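You operate a simulated robot arm through the tools that you are given. There is no shell and no other tool.

You are at the controls of a simulated robot arm. One attempt, no reset.

Task
Clear the three loose tabs off the feeder stand, each to its rib.
Fine: large one on the drawer's rib, grey on the long rib, ochre on the short rib; close the drawer.

It is judged by the outcome, as a careful person would: the job done as asked, and still so three seconds after it is handed in. It fails if anything else is knocked over, pushed out of place, dropped, spilled or broken.

Robot
A 6-joint arm with a two-finger gripper, fixed in place. Base frame: the origin is at the foot of the arm, x ahead of it, y to its left, z up. Units: mm, degrees, N and s.
Its first joint turns from -166.0 to 166.0 degrees. Payload 2.45 kg.
The TCP is the grasp point between the finger pads, 20 mm short of the fingertips. In the tool frame z runs along the fingers and y along their closing line. Largest opening 140 mm; the body of the gripper starts 168 mm behind the TCP.
Orientation is that of the tool frame in the base frame, as a unit quaternion [x, y, z, w]. With the fingers straight down and closing along the base's y, the tool's x points along the base's -x, its y along +y and its z along -z.

Tools
- The arm moves only by the tool drive_tool. Its argument "series" is a list of rows, each a list of 2 entries, a list of its own where there are three numbers: the shift along the tool's x, y, z in mm, then the turn, a rotation vector about the tool's x, y, z in degrees. In form: [[[x, y, z], [rx, ry, rz]], ...]. A call has 1 to 20 rows; each row shifts and turns the commanded pose from where the row before left it, along the tool's axes as they then stand. "jaw" is the gripper command, from -1 (shut) to 1 (fully open), values between in proportion, set as the call begins (left out, the last holds). A row lasts 0.2 s, in which the tool goes at most 50 mm and 8.6 degrees; a call with a longer step from one row to the next is refused whole, and so is a gripper value outside its range. Where a pose cannot be reached the arm comes as near as it can. A force on the tool above 40 N (or 10 N above the force at the start of the call, whichever is more), or a blocked arm, ends the call early, and 0.2 s more pass. The fingers move at their own pace (about 45 mm/s each) and stop on an object; they squeeze with about 37 N. The grip force told is the motor's: it shows also when the fingers shut on nothing. Time passes only in rows, and 0.2 s behind the last, so rows that do not move let the fingers close. The reply holds the time, the measured pose of the TCP, the force on the tool along the base axes, the opening and the grip force, in the units named above and with some noise, with the torque about the TCP (base axes, N m) and any sound that the robot's microphone picked up, and new pictures: "pictures" is both (left out), scene, wrist or none.
- Cameras (640 x 400 px; columns grow to the right, rows downward): "scene" is fixed at [50.4, -650, 1480.5]; the picture's right is [0.70, -0.72, 0.00], its down [-0.27, -0.27, -0.92] and it looks along [0.66, 0.64, -0.38] (base axes); focal length 326 px, centre (320, 200). "wrist" rides on the gripper at [78, 11, -209] in the tool frame; the picture's right is [-0.14, 0.99, 0.00], its down [-0.92, -0.13, -0.37] and it looks along [-0.36, -0.05, 0.93] (tool axes); focal length 280 px, centre (320, 200). There is no depth. A picture from a camera that has moved, and an enlarged one, comes with that camera's place and axes in the base frame and with its lens.
- close_up(camera, box): a new picture of the part [left, top, right, bottom] of that camera's present view, enlarged. It takes no simulated time.
- finish_job(): hands the job in; it is judged then, once.

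Nothing tells you positions but the pictures and the camera data. Unless the task says otherwise, let go and move clear before handing in.

The tools are called after "Request:" as a command line: name --argument value ..., lists and objects as JSON in quotes. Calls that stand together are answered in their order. drive_tool: Moves the arm, as the interface text tells. Its arguments: {"type":"object","properties":{"series":{"type":"array","items":{"type":"array"}},"jaw":{"type":"number"},"pictures":{"type":"string","enum":["both","scene","wrist","none"]}},"required":["series"]} The other tools are called the same way: close_up (camera, box) takes an enlarged picture of a part of a camera's view; finish_job () hands the job in.

At the start:

```text
clock: 0.0
ee_pos: [853.4, 35.5, 1204.9]
ee_rot: [0.0, 1.0, 0.0, 0.0]
contact_force: [0.3, 0.0, 0.0]
moment: [0.02, 0.0, 0.02]
finger_gap: 140.0
gripper_force: 0.0
```

scene: 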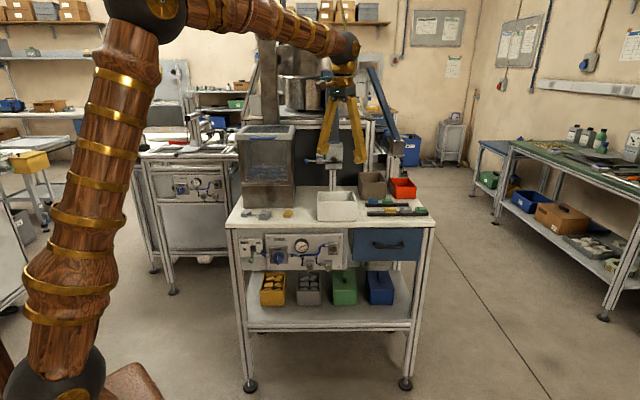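
wrist: 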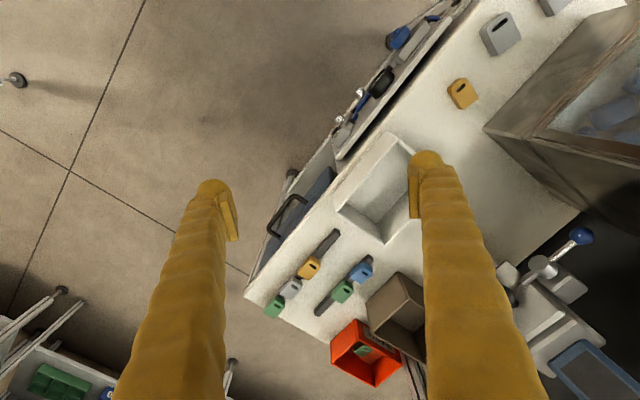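

I see a feeder stand with a bench top, loose tabs (grey, ochre, and a large grey one) at its left front, and ribs holding tabs on the right. I'll enlarge the views before moving.

Request:
close_up --camera "scene" --box '[220, 170, 440, 308]'

Request:
close_up --camera "wrist" --box '[230, 200, 450, 338]'

Request:
close_up --camera "wrist" --box '[400, 0, 640, 150]'

Request:
close_up --camera "scene" --box '[230, 190, 330, 252]'

Request:
close_up --camera "scene" --box '[340, 190, 440, 252]'

```text
2.90 times, centred on (330, 239) of scene
camera zoom: at [50.4, -650.0, 1480.5], right [0.7, -0.72, 0.0], down [-0.27, -0.27, -0.92], along [0.66, 0.64, -0.38], focal length 945 px, centre (291, 87)
```

zoom: 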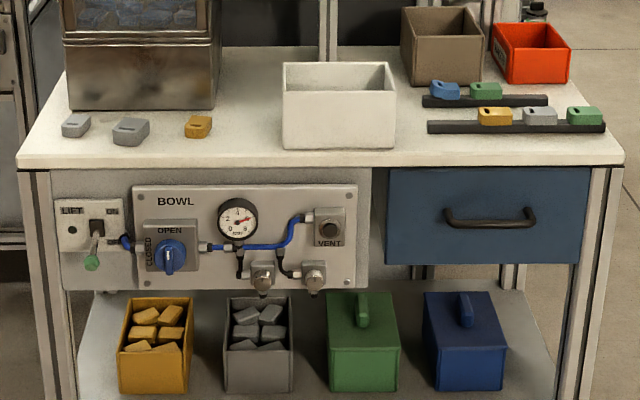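

```text
2.90 times, centred on (340, 269) of wrist
camera zoom: at [776.1, 46.2, 1414.2], right [0.14, 0.99, 0.0], down [0.92, -0.13, 0.37], along [0.36, -0.05, -0.93], focal length 813 px, centre (262, 0)
```

zoom: 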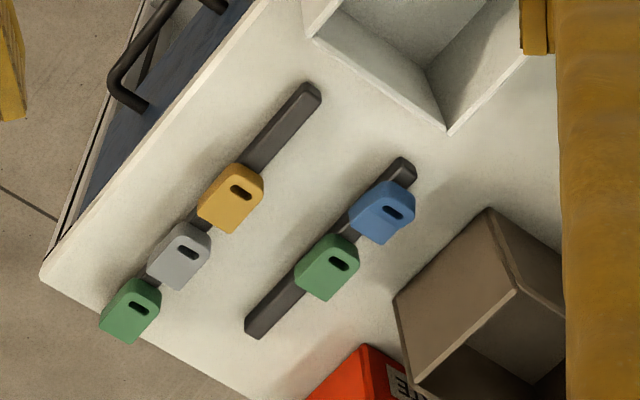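

```text
2.67 times, centred on (520, 75) of wrist
camera zoom: at [776.1, 46.2, 1414.2], right [0.14, 0.99, 0.0], down [0.92, -0.13, 0.37], along [0.36, -0.05, -0.93], focal length 748 px, centre (-213, 533)
```

zoom: 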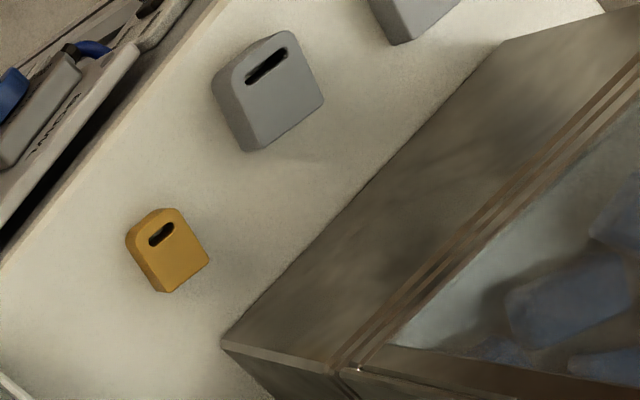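

```text
6.40 times, centred on (280, 221) of scene
camera zoom: at [50.4, -650.0, 1480.5], right [0.7, -0.72, 0.0], down [-0.27, -0.27, -0.92], along [0.66, 0.64, -0.38], focal length 2086 px, centre (576, 66)
```

zoom: 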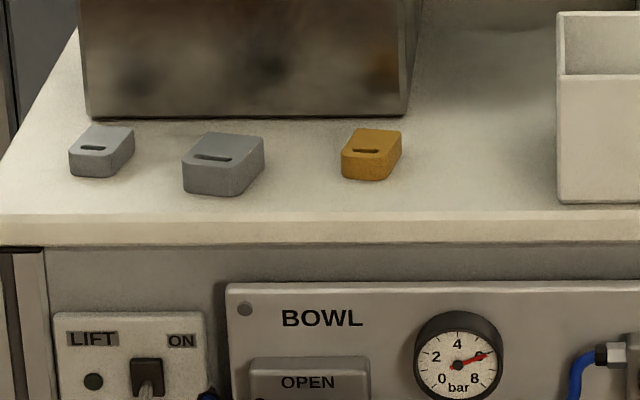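

```text
6.40 times, centred on (390, 221) of scene
camera zoom: at [50.4, -650.0, 1480.5], right [0.7, -0.72, 0.0], down [-0.27, -0.27, -0.92], along [0.66, 0.64, -0.38], focal length 2086 px, centre (-128, 66)
```

zoom: 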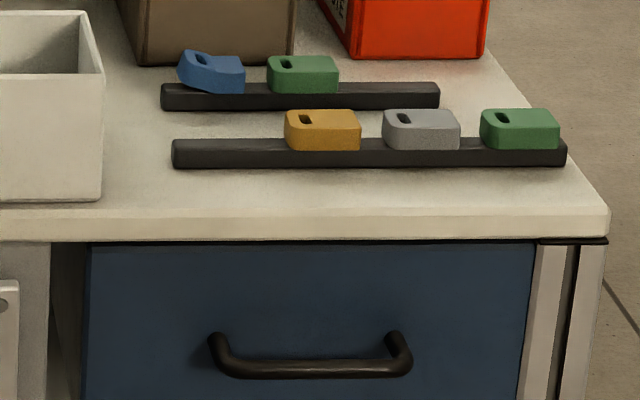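

The bench runs at about 45° to the base axes, with its top near z≈915 and the ribs around x≈1115, y≈0. I'll move over the ribs for a closer look and to check how far the arm reaches.

Request:
drive_tool --series '[[[-40, -7, 10], [0, 0, 0]], [[-40, -7, 10], [0, 0, 0]], [[-40, -7, 10], [0, 0, 0]], [[-40, -7, 10], [0, 0, 0]], [[-40, -7, 10], [0, 0, 0]]]'

```text
clock: 1.2
ee_pos: [1055.3, -2.9, 1154.9]
ee_rot: [0.0, 1.0, 0.0, 0.001]
contact_force: [-0.1, 0.2, 1.0]
moment: [-0.01, -0.04, -0.03]
finger_gap: 139.9
gripper_force: 0.1
camera wrist: at [977.2, 8.5, 1363.4], right [0.14, 0.99, 0.0], down [0.92, -0.13, 0.37], along [0.37, -0.05, -0.93], focal length 280 px, centre (320, 200)
```

scene: 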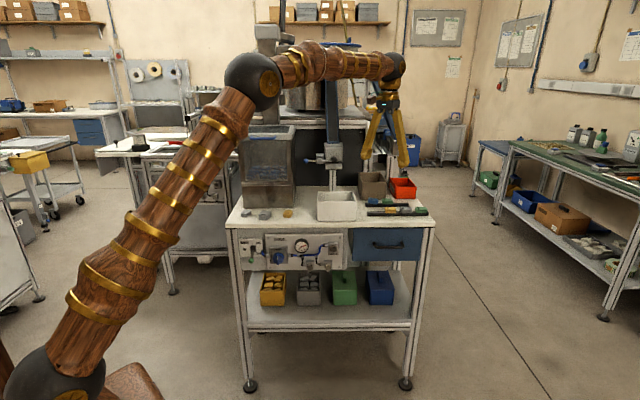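
wrist: 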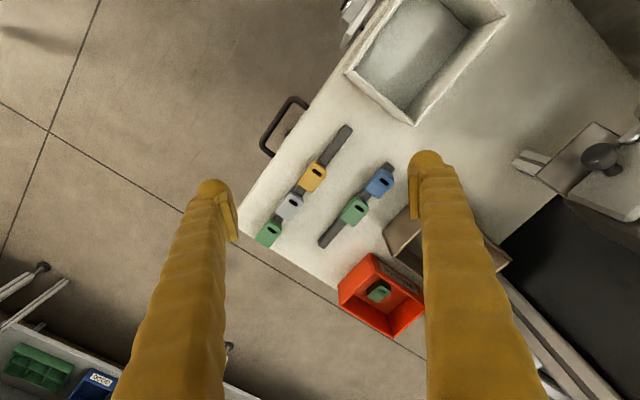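

The arm reached 1055 mm without trouble, and the ribs are in view. I'll enlarge them.

Request:
close_up --camera "wrist" --box '[240, 110, 420, 260]'

Request:
close_up --camera "scene" --box '[360, 194, 436, 242]'

```text
2.67 times, centred on (330, 185) of wrist
camera zoom: at [977.2, 8.5, 1363.4], right [0.14, 0.99, 0.0], down [0.92, -0.13, 0.37], along [0.37, -0.05, -0.93], focal length 748 px, centre (293, 240)
```

zoom: 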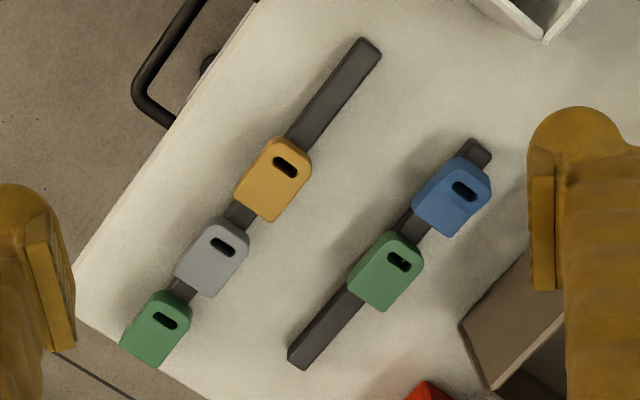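

```text
8.33 times, centred on (398, 218) of scene
camera zoom: at [50.4, -650.0, 1480.5], right [0.7, -0.72, 0.0], down [-0.27, -0.27, -0.92], along [0.66, 0.64, -0.38], focal length 2716 px, centre (-330, 50)
```

zoom: 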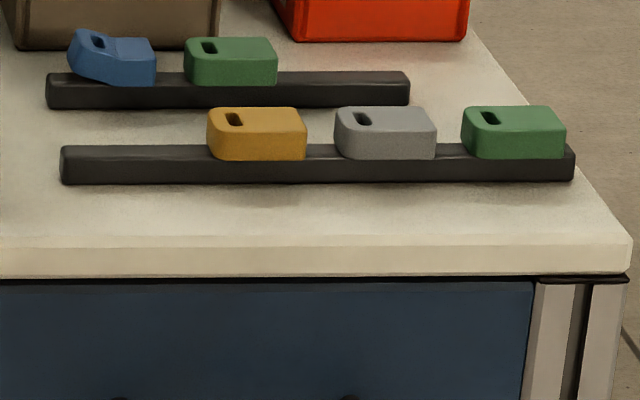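

The ribs are plain bars and the tabs sit on them lengthwise with the slot end to the left. The blue tab is bent and isn't part of this job. Next I'll back off toward the drawer handle at about (1031, -70, 826), turn the tool square to the bench and look again.

Request:
drive_tool --series '[[[19, -28, 10], [0, 0, 0]], [[19, -28, 10], [0, 0, 0]], [[19, -28, 10], [0, 0, 0]], [[19, -28, 10], [0, 0, 0]], [[19, -28, 10], [0, 0, 0]], [[0, 0, 0], [0, 0, 7.5]], [[0, 0, 0], [0, 0, 7.5]], [[0, 0, 0], [0, 0, 7.5]], [[0, 0, 0], [0, 0, 7.5]], [[0, 0, 0], [0, 0, 7.5]], [[0, 0, 0], [0, 0, 7.5]]]'

```text
clock: 3.6
ee_pos: [959.4, -140.1, 1105.1]
ee_rot: [0.383, 0.924, -0.001, 0.0]
contact_force: [-0.3, -0.3, 0.0]
moment: [0.03, 0.0, -0.04]
finger_gap: 140.0
gripper_force: 0.1
camera wrist: at [911.1, -76.6, 1313.7], right [0.8, 0.6, 0.0], down [0.56, -0.74, 0.37], along [0.22, -0.29, -0.93], focal length 280 px, centre (320, 200)
```

scene: 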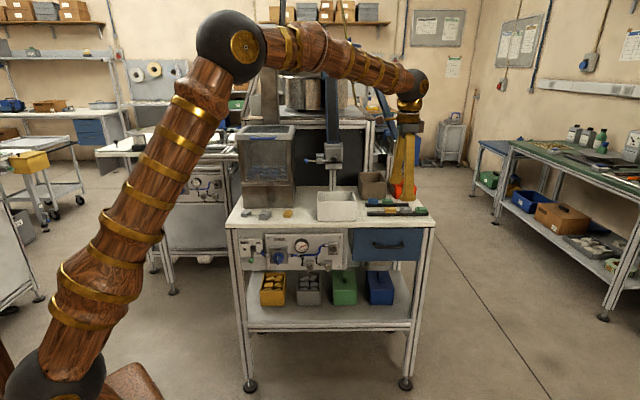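
wrist: 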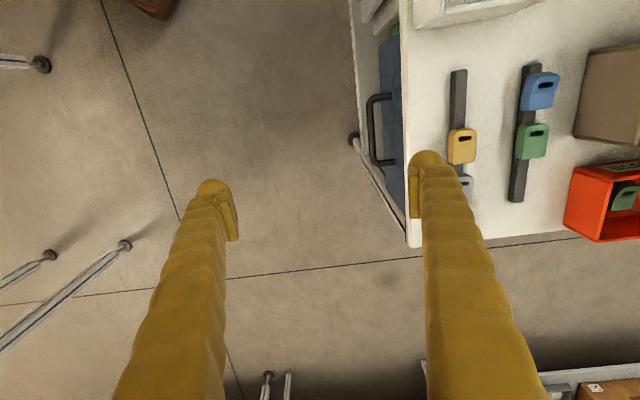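

The tool is square to the bench and the handle bar is in view at the drawer front. I'll enlarge it to measure it.

Request:
close_up --camera "wrist" --box '[340, 0, 480, 250]'

Request:
close_up --camera "wrist" --box '[350, 70, 430, 200]'

Request:
close_up --camera "scene" --box '[346, 222, 430, 274]'

```text
1.60 times, centred on (410, 125) of wrist
camera zoom: at [911.1, -76.6, 1313.7], right [0.8, 0.6, 0.0], down [0.56, -0.74, 0.37], along [0.22, -0.29, -0.93], focal length 449 px, centre (176, 320)
```

zoom: 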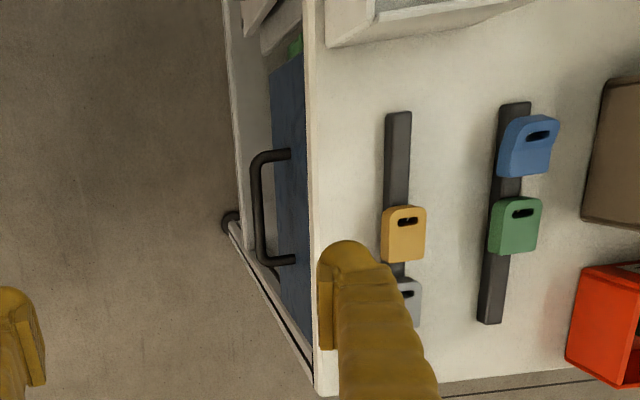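

```text
3.08 times, centred on (390, 135) of wrist
camera zoom: at [911.1, -76.6, 1313.7], right [0.8, 0.6, 0.0], down [0.56, -0.74, 0.37], along [0.22, -0.29, -0.93], focal length 863 px, centre (105, 400)
```

zoom: 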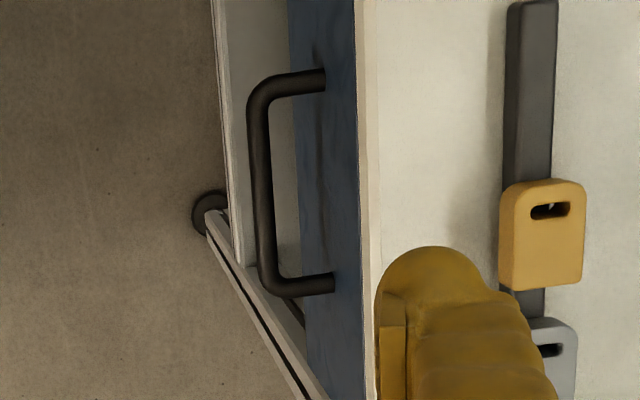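

```text
7.62 times, centred on (388, 248) of scene
camera zoom: at [50.4, -650.0, 1480.5], right [0.7, -0.72, 0.0], down [-0.27, -0.27, -0.92], along [0.66, 0.64, -0.38], focal length 2483 px, centre (-198, -166)
```

zoom: 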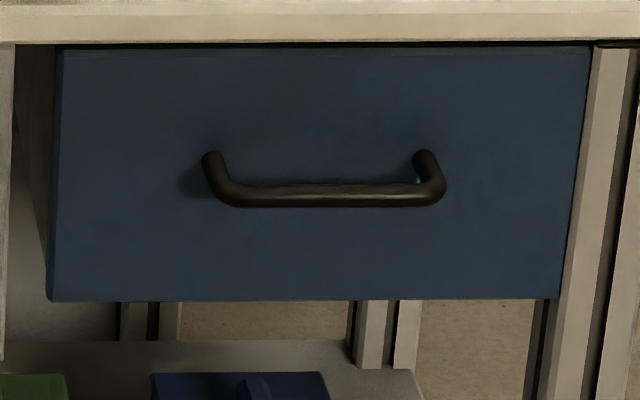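

The handle bar triangulates to about (1019, -79, 828) and stands about 33 mm clear of the drawer face. I'll tilt the tool to about 20° below horizontal, aim it at the drawer, part-close the jaws and stop short of the bar.

Request:
drive_tool --series '[[[0, 0, 0], [-7.78, 0, 0]], [[0, 0, 0], [-7.78, 0, 0]], [[0, 0, 0], [-7.78, 0, 0]], [[0, 0, 0], [-7.78, 0, 0]], [[0, 0, 0], [-7.78, 0, 0]], [[0, 0, 0], [-7.78, 0, 0]], [[0, 0, 0], [-7.78, 0, 0]], [[0, 0, 0], [-7.78, 0, 0]], [[0, 0, 0], [-7.78, 0, 0]], [[0, -38.5, 7.8], [0, 0, 0]], [[0, -38.5, 7.8], [0, 0, 0]], [[0, -38.5, 7.8], [0, 0, 0]], [[0, -38.5, 7.8], [0, 0, 0]], [[0, -38.5, 7.8], [0, 0, 0]], [[0, -38.5, 7.8], [0, 0, 0]]]' --jaw -0.43

```text
clock: 6.8
ee_pos: [935.7, -163.9, 873.4]
ee_rot: [0.313, 0.756, 0.531, 0.22]
contact_force: [0.2, -0.8, 0.6]
moment: [-0.06, 0.02, 0.0]
finger_gap: 40.1
gripper_force: 0.1
camera wrist: at [745.0, -244.9, 954.2], right [0.34, 0.14, 0.93], down [0.37, -0.93, 0.01], along [0.86, 0.35, -0.36], focal length 280 px, centre (320, 200)
```

scene: 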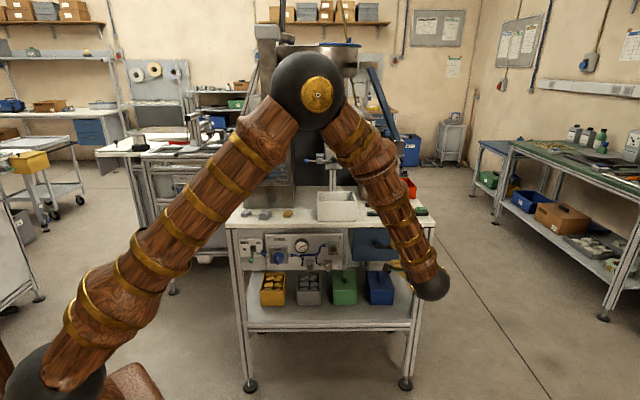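
wrist: 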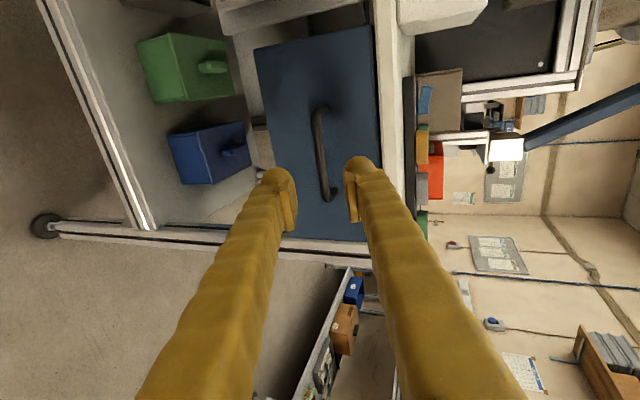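

The tool is lined up with the handle, which shows between the fingers. I'll enlarge the view to check alignment before going in.

Request:
close_up --camera "wrist" --box '[250, 80, 410, 240]'

```text
2.50 times, centred on (330, 160) of wrist
camera zoom: at [745.0, -244.9, 954.2], right [0.34, 0.14, 0.93], down [0.37, -0.93, 0.01], along [0.86, 0.35, -0.36], focal length 701 px, centre (295, 300)
```

zoom: 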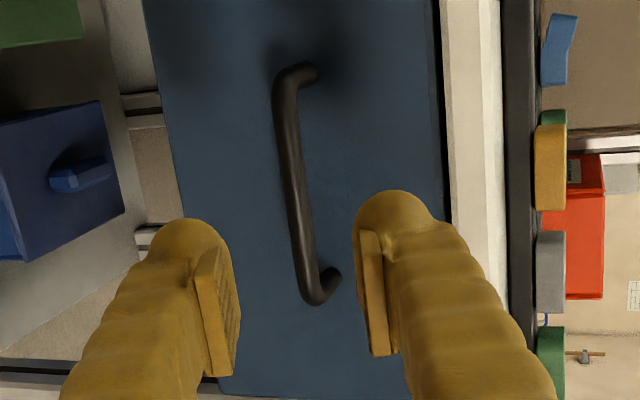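

The bar sits within about 2 mm of the jaw midline. I'll move straight in along the tool axis.

Request:
drive_tool --series '[[[0, 1, 20], [0, 0, 0]], [[0, 0, 20], [0, 0, 0]], [[0, 0, 20], [0, 0, 0]], [[0, 0, 20], [0, 0, 0]], [[0, 0, 15], [0, 0, 0]], [[0, 0, 10], [0, 0, 0]], [[0, 0, 5], [0, 0, 0]]]' --pictures "wrist"

Request:
close_up --camera "wrist" --box '[250, 80, 410, 240]'

```text
clock: 8.4
ee_pos: [1008.0, -90.8, 835.7]
ee_rot: [0.313, 0.757, 0.53, 0.219]
contact_force: [0.4, 1.0, 0.7]
moment: [-0.02, 0.02, -0.04]
finger_gap: 40.0
gripper_force: 0.0
camera wrist: at [816.6, -172.0, 916.7], right [0.34, 0.14, 0.93], down [0.38, -0.93, 0.01], along [0.86, 0.35, -0.37], focal length 280 px, centre (320, 200)
```

wrist: 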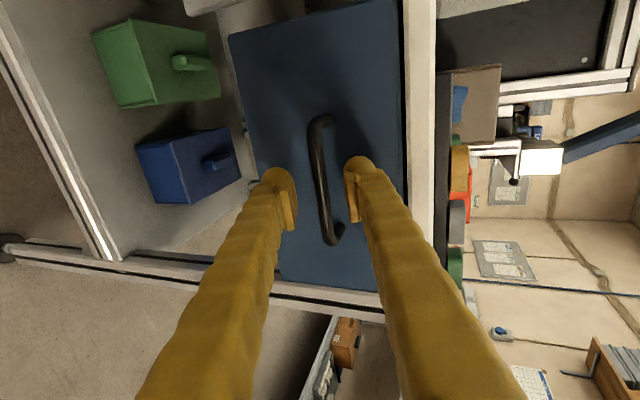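

```text
2.50 times, centred on (330, 160) of wrist
camera zoom: at [816.6, -172.0, 916.7], right [0.34, 0.14, 0.93], down [0.38, -0.93, 0.01], along [0.86, 0.35, -0.37], focal length 701 px, centre (295, 300)
```

zoom: 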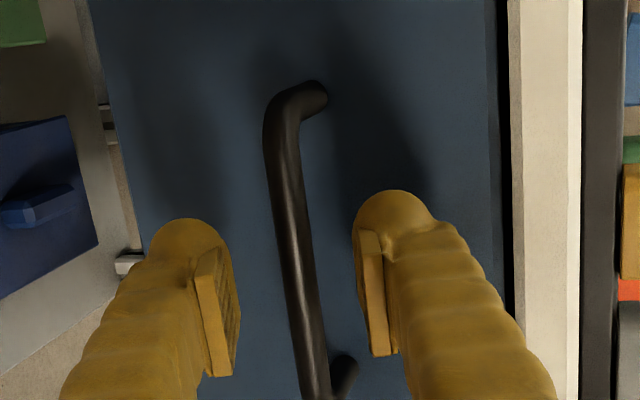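

The bar is between the pads, a little past the grasp point. I'll go in a few millimetres more and close on it.

Request:
drive_tool --series '[[[0, 0, 5], [0, 0, 0]]]' --pictures "none"

Request:
drive_tool --series '[[[0, 0, 0], [0, 0, 0]], [[0, 0, 0], [0, 0, 0]], [[0, 0, 0], [0, 0, 0]]]' --jaw -1

```text
clock: 8.8
ee_pos: [1011.0, -86.7, 833.9]
ee_rot: [0.313, 0.757, 0.53, 0.219]
contact_force: [0.4, -0.2, -0.7]
moment: [-0.03, 0.03, -0.04]
finger_gap: 40.1
gripper_force: 0.0
```

```text
clock: 9.6
ee_pos: [1010.8, -87.1, 834.4]
ee_rot: [0.313, 0.756, 0.531, 0.22]
contact_force: [-1.1, 1.9, 11.5]
moment: [0.59, 0.34, -0.11]
finger_gap: 9.2
gripper_force: 31.2
camera wrist: at [819.8, -168.7, 916.0], right [0.34, 0.14, 0.93], down [0.38, -0.93, 0.01], along [0.86, 0.35, -0.36], focal length 280 px, centre (320, 200)
```

scene: 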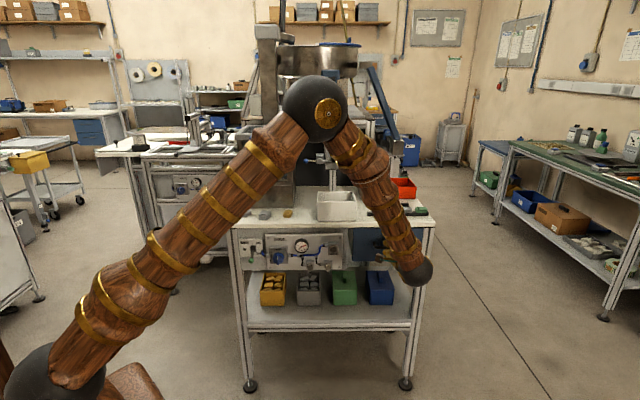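
wrist: 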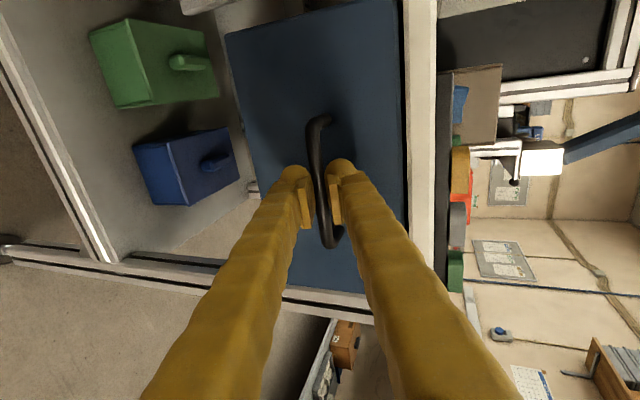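

I have the handle; the gap is 9 mm and the grip is firm. I'll pull straight out from the bench face, gently to begin with.

Request:
drive_tool --series '[[[0, 1, 0], [0, 0, 0]], [[0, -3.42, -9.4], [0, 0, 0]], [[0, -3.42, -9.4], [0, 0, 0]], [[0, -3.42, -9.4], [0, 0, 0]], [[0, -3.42, -9.4], [0, 0, 0]], [[0, -3.42, -9.4], [0, 0, 0]]]' --pictures "scene"

```text
clock: 11.0
ee_pos: [977.4, -122.9, 834.4]
ee_rot: [0.314, 0.757, 0.53, 0.218]
contact_force: [0.4, 1.9, 10.0]
moment: [0.64, 0.45, -0.31]
finger_gap: 9.2
gripper_force: 37.2
```

scene: 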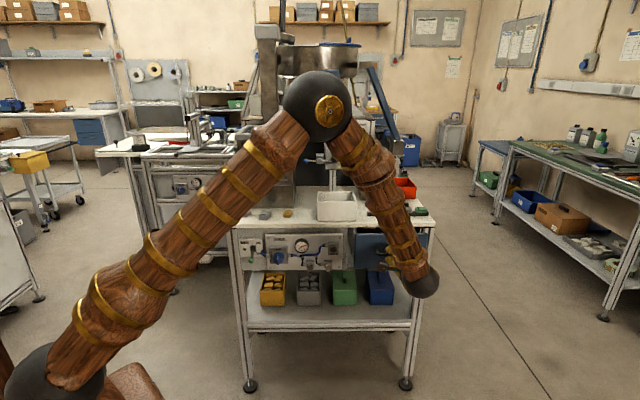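

The pull is light and the grip is holding, so the drawer is moving. I'll keep pulling.

Request:
drive_tool --series '[[[0, -4.45, -12.2], [0, 0, 0]], [[0, -4.45, -12.2], [0, 0, 0]], [[0, -4.45, -12.2], [0, 0, 0]], [[0, -4.45, -12.2], [0, 0, 0]], [[0, -4.45, -12.2], [0, 0, 0]], [[0, -4.45, -12.2], [0, 0, 0]], [[0, -4.45, -12.2], [0, 0, 0]], [[0, -4.45, -12.2], [0, 0, 0]], [[0, -4.45, -12.2], [0, 0, 0]], [[0, -4.45, -12.2], [0, 0, 0]]]'

```text
clock: 13.2
ee_pos: [883.3, -214.8, 835.2]
ee_rot: [0.313, 0.757, 0.53, 0.221]
contact_force: [7.6, -6.4, 36.1]
moment: [0.86, 0.14, -0.44]
finger_gap: 9.1
gripper_force: 36.7
camera wrist: at [691.9, -296.4, 916.0], right [0.34, 0.14, 0.93], down [0.38, -0.93, 0.01], along [0.86, 0.35, -0.36], focal length 280 px, centre (320, 200)
```

scene: 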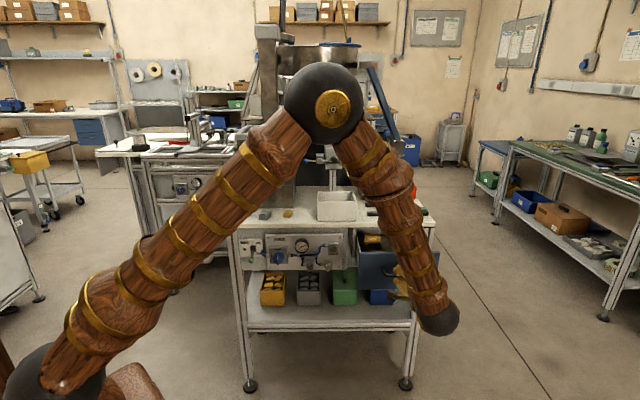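
wrist: 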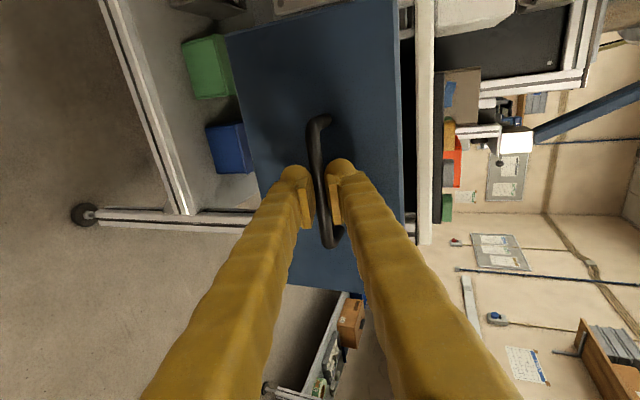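

The drawer is about 180 mm open. I'll ease up slightly, let go of the handle and back straight out before rising.

Request:
drive_tool --series '[[[0, 1.5, 0], [0, 0, 0]], [[0, 0, 0], [0, 0, 0]]]' --pictures "none"

Request:
drive_tool --series '[[[0, 0, 0], [0, 0, 0]], [[0, 0, 0], [0, 0, 0]], [[0, 0, 0], [0, 0, 0]], [[0, 0, -20], [0, 0, 0]], [[0, 0, -30], [0, 0, 0]], [[0, 0, -30], [0, 0, 0]], [[0, 0, -30], [0, 0, 0]]]' --jaw -0.43

```text
clock: 13.8
ee_pos: [883.8, -215.3, 834.9]
ee_rot: [0.313, 0.757, 0.53, 0.22]
contact_force: [2.5, -5.6, 21.5]
moment: [0.05, -0.39, -0.11]
finger_gap: 8.8
gripper_force: 36.5
```

```text
clock: 15.4
ee_pos: [809.6, -286.3, 872.4]
ee_rot: [0.313, 0.757, 0.529, 0.22]
contact_force: [0.6, -0.6, -0.5]
moment: [-0.01, -0.02, 0.01]
finger_gap: 40.2
gripper_force: 0.0
camera wrist: at [618.9, -367.4, 954.2], right [0.34, 0.14, 0.93], down [0.38, -0.93, 0.01], along [0.86, 0.35, -0.37], focal length 280 px, centre (320, 200)
```

scene: 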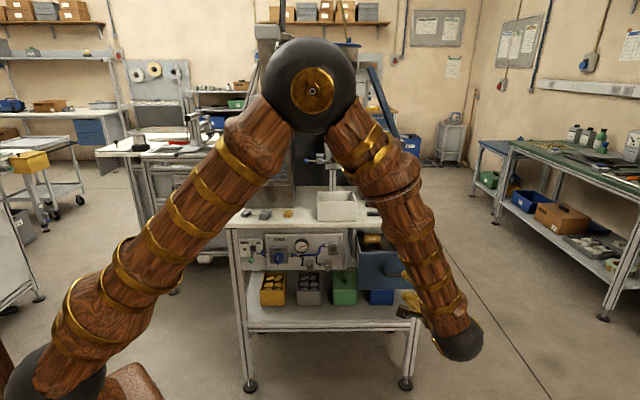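
wrist: 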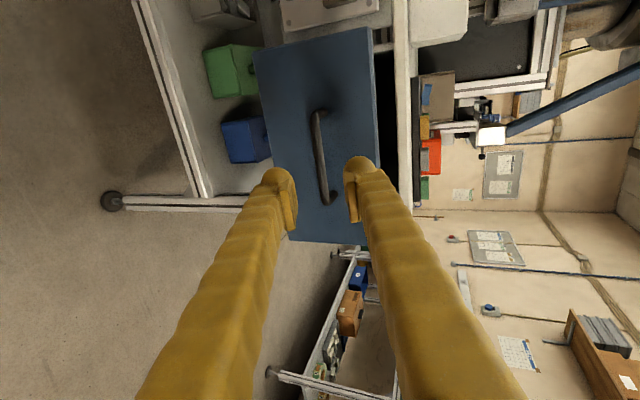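

The jaws are clear of the handle. I'll rise, turn the tool back to vertical and look down into the open drawer.

Request:
drive_tool --series '[[[0, 43.2, -15.7], [0, 0, 0]], [[0, 43.2, -15.7], [0, 0, 0]], [[0, 43.2, -15.7], [0, 0, 0]], [[0, 43.2, -15.7], [0, 0, 0]], [[0, 43.2, -15.7], [0, 0, 0]], [[0, 0, 0], [7.78, 0, 0]], [[0, 0, 0], [7.78, 0, 0]], [[0, 0, 0], [7.78, 0, 0]], [[0, 0, 0], [7.78, 0, 0]], [[0, 0, 0], [7.78, 0, 0]], [[0, 0, 0], [7.78, 0, 0]], [[0, 0, 0], [7.78, 0, 0]], [[0, 0, 0], [7.78, 0, 0]], [[0, 0, 0], [7.78, 0, 0]], [[0, 39, 8], [0, 0, 0]], [[0, 39, 8], [0, 0, 0]], [[0, 39, 8], [0, 0, 0]], [[0, 39, 8], [0, 0, 0]], [[0, 39, 8], [0, 0, 0]]]' --jaw 0.2

Request:
close_up --camera "scene" --box '[340, 200, 440, 310]'

```text
clock: 19.4
ee_pos: [949.5, -150.8, 1063.0]
ee_rot: [0.382, 0.924, 0.0, 0.0]
contact_force: [0.1, 0.4, -0.8]
moment: [0.0, -0.02, 0.01]
finger_gap: 84.1
gripper_force: 0.1
camera wrist: at [902.9, -88.5, 1271.6], right [0.8, 0.6, 0.0], down [0.56, -0.74, 0.37], along [0.22, -0.29, -0.93], focal length 280 px, centre (320, 200)
```

scene: 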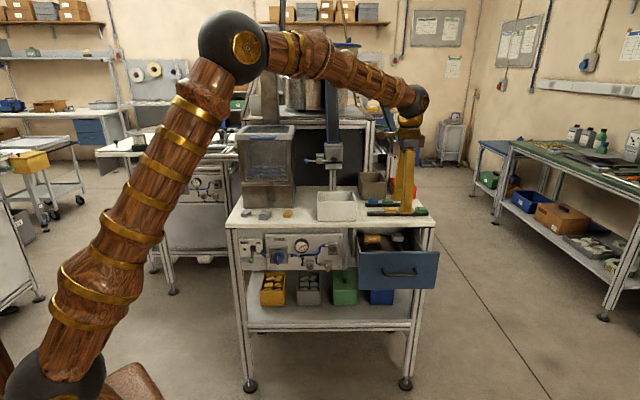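
wrist: 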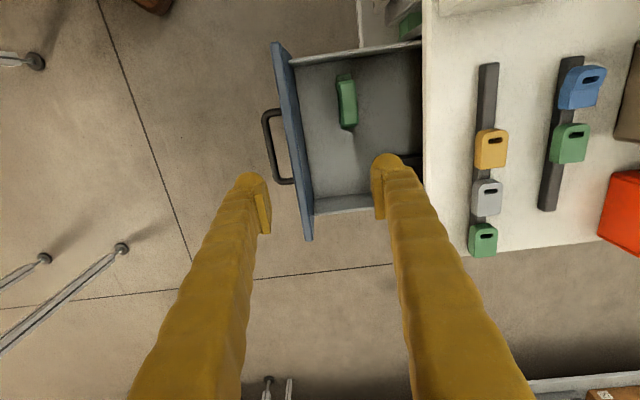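

```text
3.64 times, centred on (390, 255) of scene
camera zoom: at [50.4, -650.0, 1480.5], right [0.7, -0.72, 0.0], down [-0.27, -0.27, -0.92], along [0.66, 0.64, -0.38], focal length 1185 px, centre (66, 0)
```

zoom: 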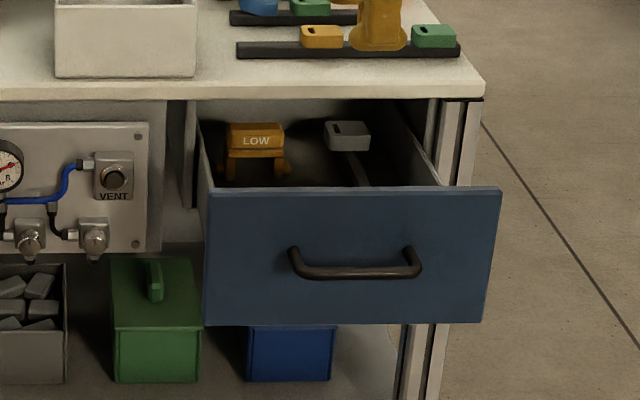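

The drawer is open, and it holds a green item, an ochre "LOW" piece and a grey tab on a rib. I'll enlarge it to understand the layout.

Request:
close_up --camera "wrist" --box '[260, 10, 460, 250]'

Request:
close_up --camera "scene" --box '[354, 224, 424, 268]'

```text
1.67 times, centred on (360, 130) of wrist
camera zoom: at [902.9, -88.5, 1271.6], right [0.8, 0.6, 0.0], down [0.56, -0.74, 0.37], along [0.22, -0.29, -0.93], focal length 467 px, centre (253, 317)
```

zoom: 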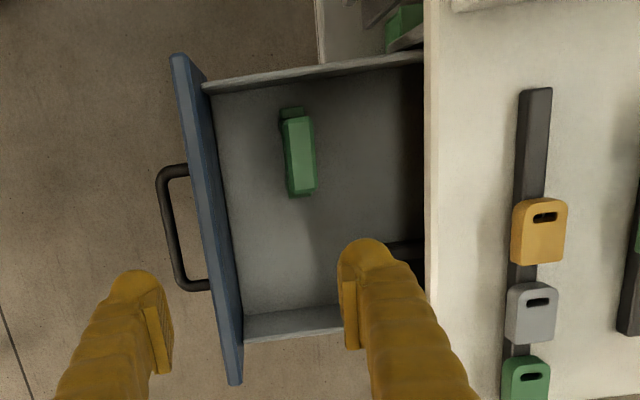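

```text
9.09 times, centred on (389, 246) of scene
camera zoom: at [50.4, -650.0, 1480.5], right [0.7, -0.72, 0.0], down [-0.27, -0.27, -0.92], along [0.66, 0.64, -0.38], focal length 2963 px, centre (-307, -218)
```

zoom: 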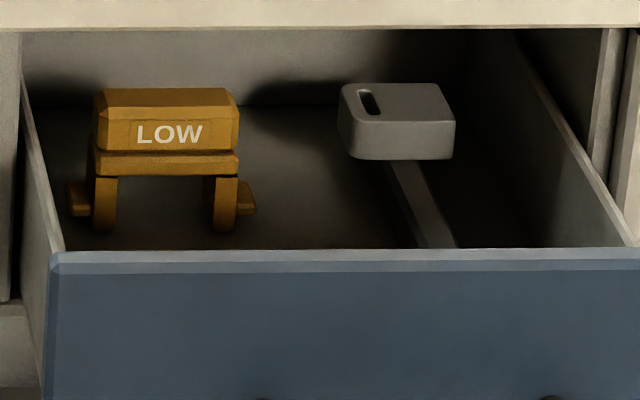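

The drawer rib runs front to back with a grey tab toward the rear. The green item near the front needs a better view, so I'll tilt the camera to look under the table edge.

Request:
drive_tool --series '[[[-20, -10, 0], [-7.5, 0, 0]], [[-20, -10, 0], [-7.5, 0, 0]], [[-20, -10, 0], [-7.5, 0, 0]], [[-20, -10, 0], [-7.5, 0, 0]], [[0, -10, 0], [-7.5, 0, 0]], [[0, -10, 0], [-7.5, 0, 0]], [[0, -25, 10], [0, 0, 0]], [[0, -25, 10], [0, 0, 0]]]'

Request:
close_up --camera "wrist" --box '[220, 0, 460, 200]'

```text
clock: 21.2
ee_pos: [950.9, -260.1, 994.1]
ee_rot: [0.354, 0.853, 0.354, 0.147]
contact_force: [-0.6, -0.8, 0.6]
moment: [-0.02, 0.06, -0.01]
finger_gap: 84.0
gripper_force: 0.1
camera wrist: at [797.1, -303.4, 1149.6], right [0.59, 0.4, 0.7], down [0.4, -0.9, 0.17], along [0.7, 0.18, -0.69], focal length 280 px, centre (320, 200)
```

scene: 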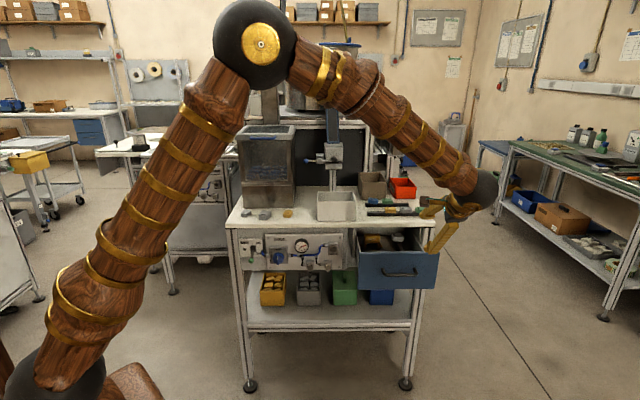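
wrist: 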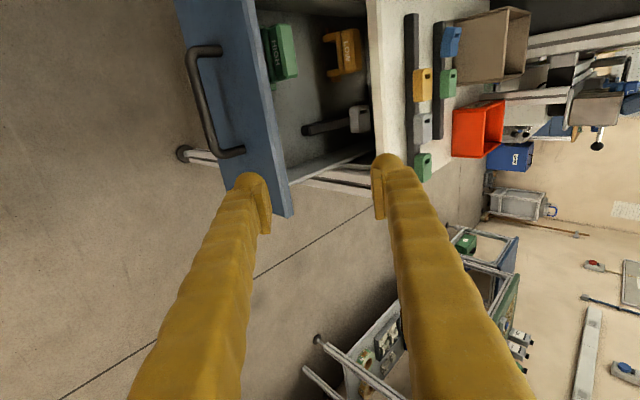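

```text
2.00 times, centred on (340, 100) of wrist
camera zoom: at [797.1, -303.4, 1149.6], right [0.59, 0.4, 0.7], down [0.4, -0.9, 0.17], along [0.7, 0.18, -0.69], focal length 561 px, centre (280, 400)
```

zoom: 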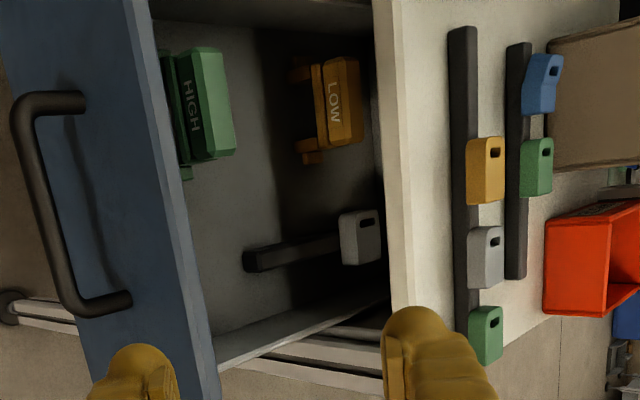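

The existing drawer tab lies across the front-to-back rib at about (1160, -20), which is still under the table edge. I want more rib exposed, so I'll go back to the handle and pull the drawer further out, watching the force.

Request:
drive_tool --series '[[[0, 0, -20], [-8.33, 0, 0]], [[0, 0, -20], [-8.33, 0, 0]], [[0, 0, -20], [-8.33, 0, 0]], [[40.7, 0, 0], [0, 0, 0]], [[40.7, 0, 0], [0, 0, 0]], [[0, -30, 0], [0, 0, 0]], [[0, -30, 0], [0, 0, 0]]]' --jaw -0.43 --pictures "wrist"

```text
clock: 22.8
ee_pos: [845.6, -250.1, 973.4]
ee_rot: [0.314, 0.757, 0.53, 0.219]
contact_force: [0.0, 0.6, 0.6]
moment: [0.0, 0.0, 0.02]
finger_gap: 39.7
gripper_force: 0.1
camera wrist: at [654.3, -330.5, 1055.0], right [0.34, 0.14, 0.93], down [0.38, -0.93, 0.01], along [0.86, 0.35, -0.37], focal length 280 px, centre (320, 200)
```

wrist: 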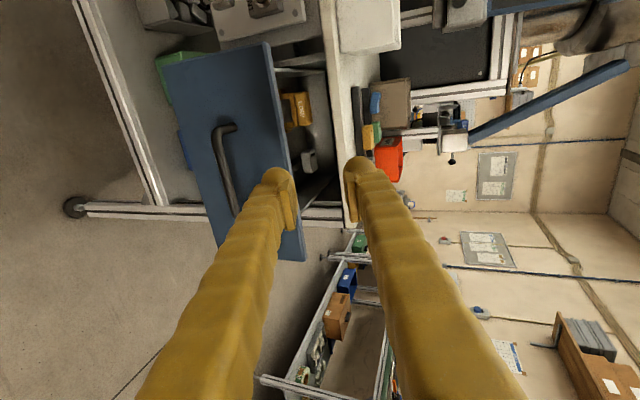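

I'm clear above and in front. I'll drop level with the handle, go in and grip it.

Request:
drive_tool --series '[[[0, 0, -13.4], [0, 0, 0]], [[0, -37.5, 0], [0, 0, 0]], [[0, -37.5, 0], [0, 0, 0]], [[0, -37.4, 0], [0, 0, 0]], [[0, 0, 30], [0, 0, 0]], [[0, 0, 30], [0, 0, 0]], [[0, 0, 25], [0, 0, 0]], [[0, 0, 15], [0, 0, 0]], [[0, 0, 8], [0, 0, 0]]]' --pictures "wrist"

```text
clock: 24.8
ee_pos: [881.4, -216.9, 838.3]
ee_rot: [0.314, 0.757, 0.529, 0.22]
contact_force: [0.0, -0.2, 0.8]
moment: [0.03, 0.02, 0.01]
finger_gap: 39.7
gripper_force: 0.0
camera wrist: at [689.4, -297.0, 918.4], right [0.34, 0.14, 0.93], down [0.38, -0.93, 0.01], along [0.86, 0.35, -0.37], focal length 280 px, centre (320, 200)
```

wrist: 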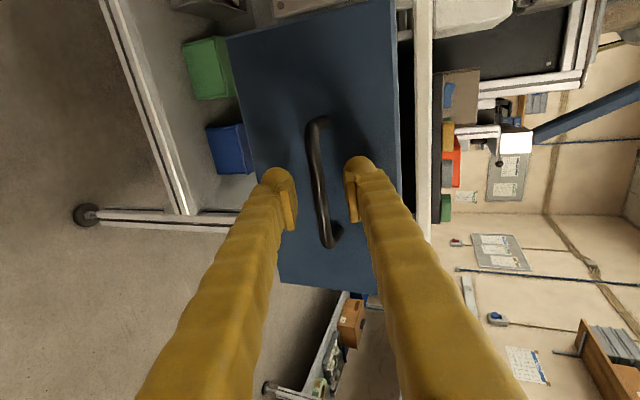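

The bar is between the pads. I'll close on it and pull in small steps, so a slide stop will show as force.

Request:
drive_tool --series '[[[0, 0, 0], [0, 0, 0]], [[0, 0, 0], [0, 0, 0]], [[0, 0, 0], [0, 0, 0]]]' --jaw -1 --pictures "none"

Request:
drive_tool --series '[[[0, -2.74, -7.52], [0, 0, 0]], [[0, -2.74, -7.52], [0, 0, 0]], [[0, -2.74, -7.52], [0, 0, 0]], [[0, -2.74, -7.52], [0, 0, 0]], [[0, -2.74, -7.52], [0, 0, 0]]]' --pictures "none"

```text
clock: 25.6
ee_pos: [879.8, -216.8, 837.0]
ee_rot: [0.314, 0.757, 0.529, 0.22]
contact_force: [0.0, -0.8, 1.6]
moment: [0.03, -0.06, 0.0]
finger_gap: 0.0
gripper_force: 24.4
```

```text
clock: 26.8
ee_pos: [852.4, -244.5, 837.1]
ee_rot: [0.314, 0.756, 0.53, 0.22]
contact_force: [-1.2, 0.5, -1.3]
moment: [-0.01, 0.03, 0.05]
finger_gap: 0.2
gripper_force: 29.2
```

The jaws shut on nothing because the bar was just past the fingertips. I'll reopen here and look before trying again.

Request:
drive_tool --series '[[[0, 0, 0], [0, 0, 0]], [[0, 0, 0], [0, 0, 0]], [[0, 0, 0], [0, 0, 0]]]' --jaw -0.43

Request:
close_up --camera "wrist" --box '[250, 80, 410, 240]'

Request:
close_up --camera "scene" --box '[340, 200, 480, 330]'

```text
clock: 27.6
ee_pos: [852.7, -243.5, 837.3]
ee_rot: [0.314, 0.756, 0.531, 0.219]
contact_force: [-0.1, -0.4, 0.2]
moment: [0.02, -0.03, -0.01]
finger_gap: 39.5
gripper_force: 0.0
camera wrist: at [661.2, -324.2, 918.7], right [0.34, 0.14, 0.93], down [0.38, -0.93, 0.01], along [0.86, 0.35, -0.37], focal length 280 px, centre (320, 200)
```

scene: 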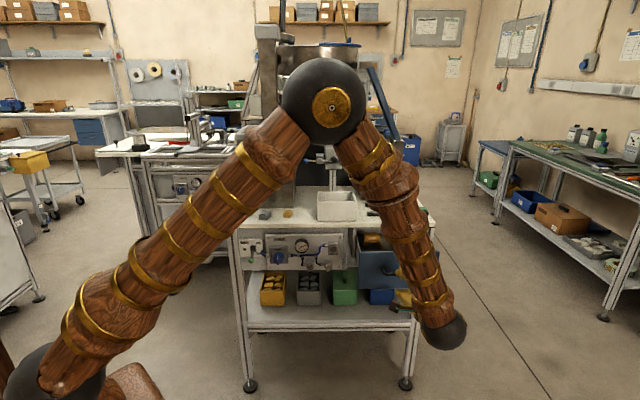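
wrist: 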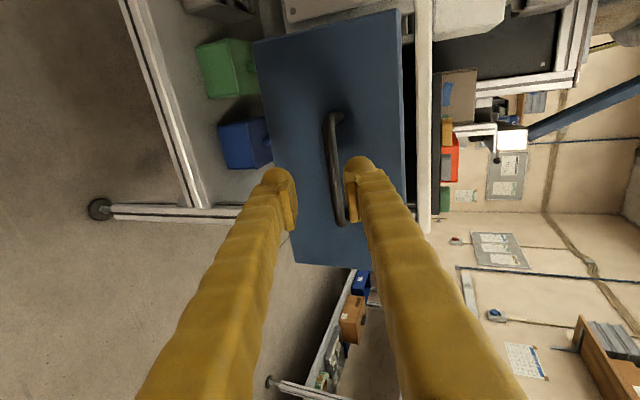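

```text
2.50 times, centred on (330, 160) of wrist
camera zoom: at [661.2, -324.2, 918.7], right [0.34, 0.14, 0.93], down [0.38, -0.93, 0.01], along [0.86, 0.35, -0.37], focal length 701 px, centre (295, 300)
```

zoom: 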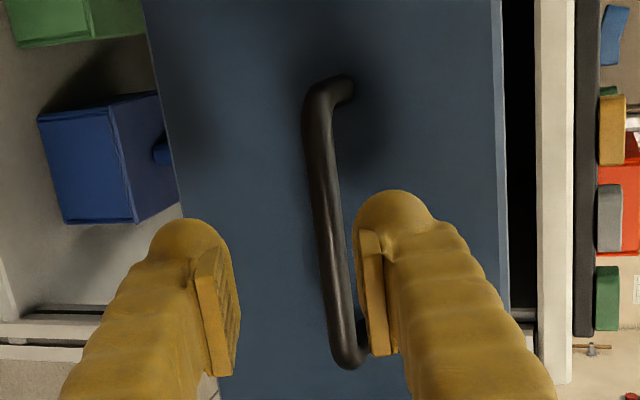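

```text
3.08 times, centred on (410, 265) of scene
camera zoom: at [50.4, -650.0, 1480.5], right [0.7, -0.72, 0.0], down [-0.27, -0.27, -0.92], along [0.66, 0.64, -0.38], focal length 1003 px, centre (43, 0)
```

zoom: 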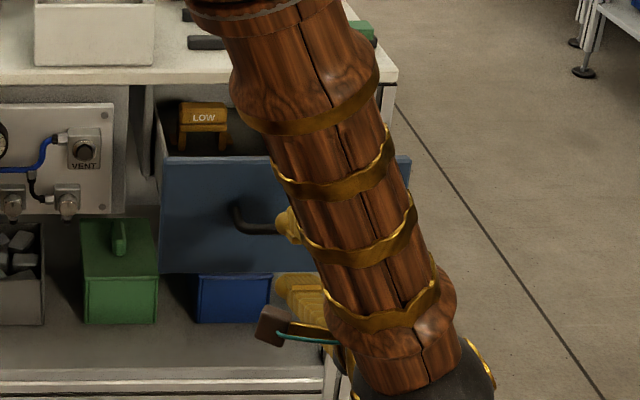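

The bar sits a bit further in than I assumed. I'll go back in, about 12 mm deeper than before, and close.

Request:
drive_tool --series '[[[0, 6.9, 18.8], [0, 0, 0]], [[0, 6.9, 18.8], [0, 0, 0]], [[0, 0, 6], [0, 0, 0]], [[0, 0, 6], [0, 0, 0]]]' --pictures "wrist"

Request:
close_up --camera "wrist" --box '[250, 80, 410, 240]'

```text
clock: 28.6
ee_pos: [889.8, -207.7, 831.2]
ee_rot: [0.313, 0.756, 0.53, 0.22]
contact_force: [-1.3, -0.5, -0.3]
moment: [0.02, 0.04, -0.03]
finger_gap: 40.0
gripper_force: 0.0
camera wrist: at [698.2, -288.0, 914.2], right [0.34, 0.14, 0.93], down [0.37, -0.93, 0.01], along [0.86, 0.35, -0.37], focal length 280 px, centre (320, 200)
```

wrist: 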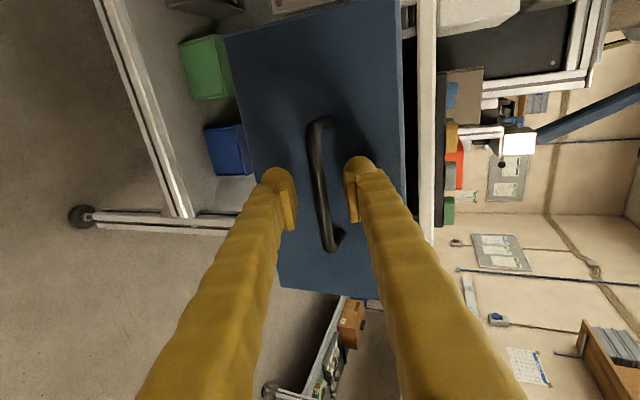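

```text
2.50 times, centred on (330, 160) of wrist
camera zoom: at [698.2, -288.0, 914.2], right [0.34, 0.14, 0.93], down [0.37, -0.93, 0.01], along [0.86, 0.35, -0.37], focal length 701 px, centre (295, 300)
```

zoom: 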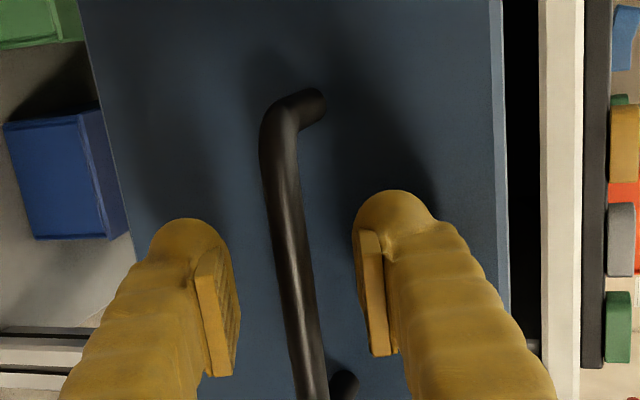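

This matches the view at my first successful grip. I'll close on it.

Request:
drive_tool --series '[[[0, 0, 0], [0, 0, 0]], [[0, 0, 0], [0, 0, 0]], [[0, 0, 0], [0, 0, 0]]]' --jaw -1 --pictures "none"

```text
clock: 29.4
ee_pos: [889.7, -206.2, 833.4]
ee_rot: [0.313, 0.757, 0.53, 0.219]
contact_force: [0.9, 1.3, 7.6]
moment: [0.52, 0.42, -0.2]
finger_gap: 10.8
gripper_force: 32.1
```

It's gripped, with a 10.8 mm gap. I'll pull another 90 mm or so gently.

Request:
drive_tool --series '[[[0, 1, 0], [0, 0, 0]], [[0, -3.08, -8.46], [0, 0, 0]], [[0, -3.08, -8.46], [0, 0, 0]], [[0, -3.08, -8.46], [0, 0, 0]], [[0, -3.08, -8.46], [0, 0, 0]], [[0, -3.08, -8.46], [0, 0, 0]], [[0, -3.08, -8.46], [0, 0, 0]], [[0, -3.08, -8.46], [0, 0, 0]], [[0, -3.08, -8.46], [0, 0, 0]], [[0, -3.08, -8.46], [0, 0, 0]], [[0, -3.08, -8.46], [0, 0, 0]]]'

```text
clock: 31.8
ee_pos: [825.1, -271.2, 832.7]
ee_rot: [0.313, 0.757, 0.53, 0.219]
contact_force: [18.9, -16.3, -10.7]
moment: [0.4, 0.56, -0.62]
finger_gap: 10.6
gripper_force: 37.4
camera wrist: at [633.5, -352.3, 914.7], right [0.34, 0.14, 0.93], down [0.37, -0.93, 0.01], along [0.86, 0.35, -0.37], focal length 280 px, centre (320, 200)
```

scene: 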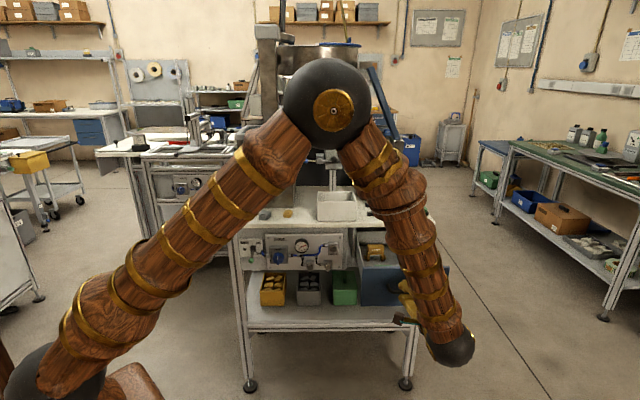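
wrist: 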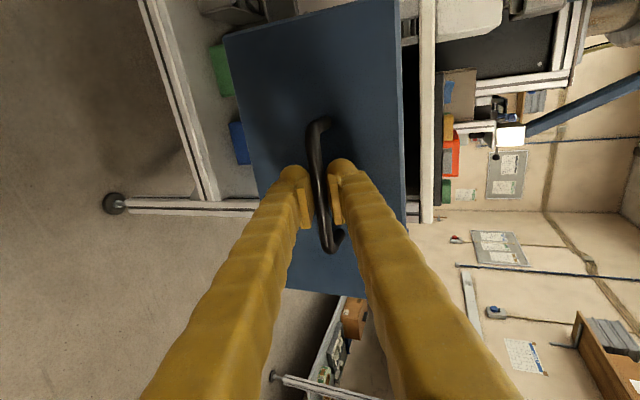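

The drawer is about 255 mm open in total, with a small sideways load from a slight angle mismatch. I'll ease that off, let go, back out and rise.

Request:
drive_tool --series '[[[-2, 0.5, 0], [0, 0, 0]], [[0, 0, 0], [0, 0, 0]]]' --pictures "none"

Request:
drive_tool --series '[[[0, 0, 0], [0, 0, 0]], [[0, 0, 0], [0, 0, 0]], [[0, 0, 0], [0, 0, 0]], [[0, 0, -20], [0, 0, 0]], [[0, 0, -30], [0, 0, 0]], [[0, 0, -30], [0, 0, 0]], [[0, 43.2, -15.7], [0, 0, 0]], [[0, 43.2, -15.7], [0, 0, 0]], [[0, 43.2, -15.7], [0, 0, 0]], [[0, 43.2, -15.7], [0, 0, 0]], [[0, 0, 0], [7.78, 0, 0]], [[0, 0, 0], [7.78, 0, 0]], [[0, 0, 0], [7.78, 0, 0]], [[0, 0, 0], [7.78, 0, 0]], [[0, 0, 0], [7.78, 0, 0]], [[0, 0, 0], [7.78, 0, 0]], [[0, 0, 0], [7.78, 0, 0]], [[0, 0, 0], [7.78, 0, 0]], [[0, 0, 0], [7.78, 0, 0]]]' --jaw -0.43

```text
clock: 32.4
ee_pos: [825.2, -271.4, 833.6]
ee_rot: [0.313, 0.757, 0.53, 0.218]
contact_force: [-10.4, 7.7, -7.1]
moment: [0.6, 0.66, -0.07]
finger_gap: 10.7
gripper_force: 38.0
```

```text
clock: 36.4
ee_pos: [774.6, -326.4, 1044.9]
ee_rot: [0.383, 0.924, -0.001, -0.001]
contact_force: [-0.2, -0.2, 0.5]
moment: [-0.02, 0.02, 0.0]
finger_gap: 40.0
gripper_force: 0.1
camera wrist: at [727.3, -262.7, 1254.3], right [0.8, 0.6, 0.0], down [0.56, -0.74, 0.37], along [0.22, -0.3, -0.93], focal length 280 px, centre (320, 200)
```

scene: 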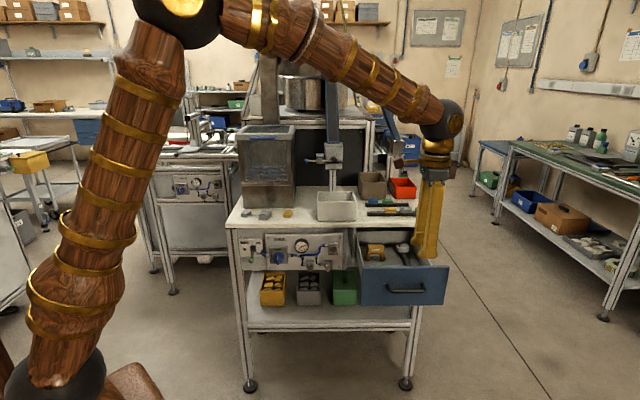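
wrist: 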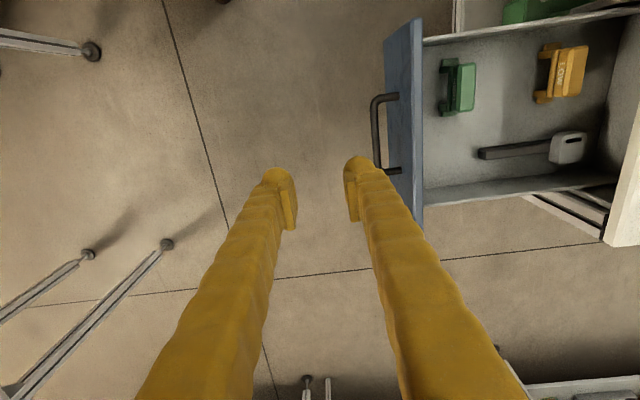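

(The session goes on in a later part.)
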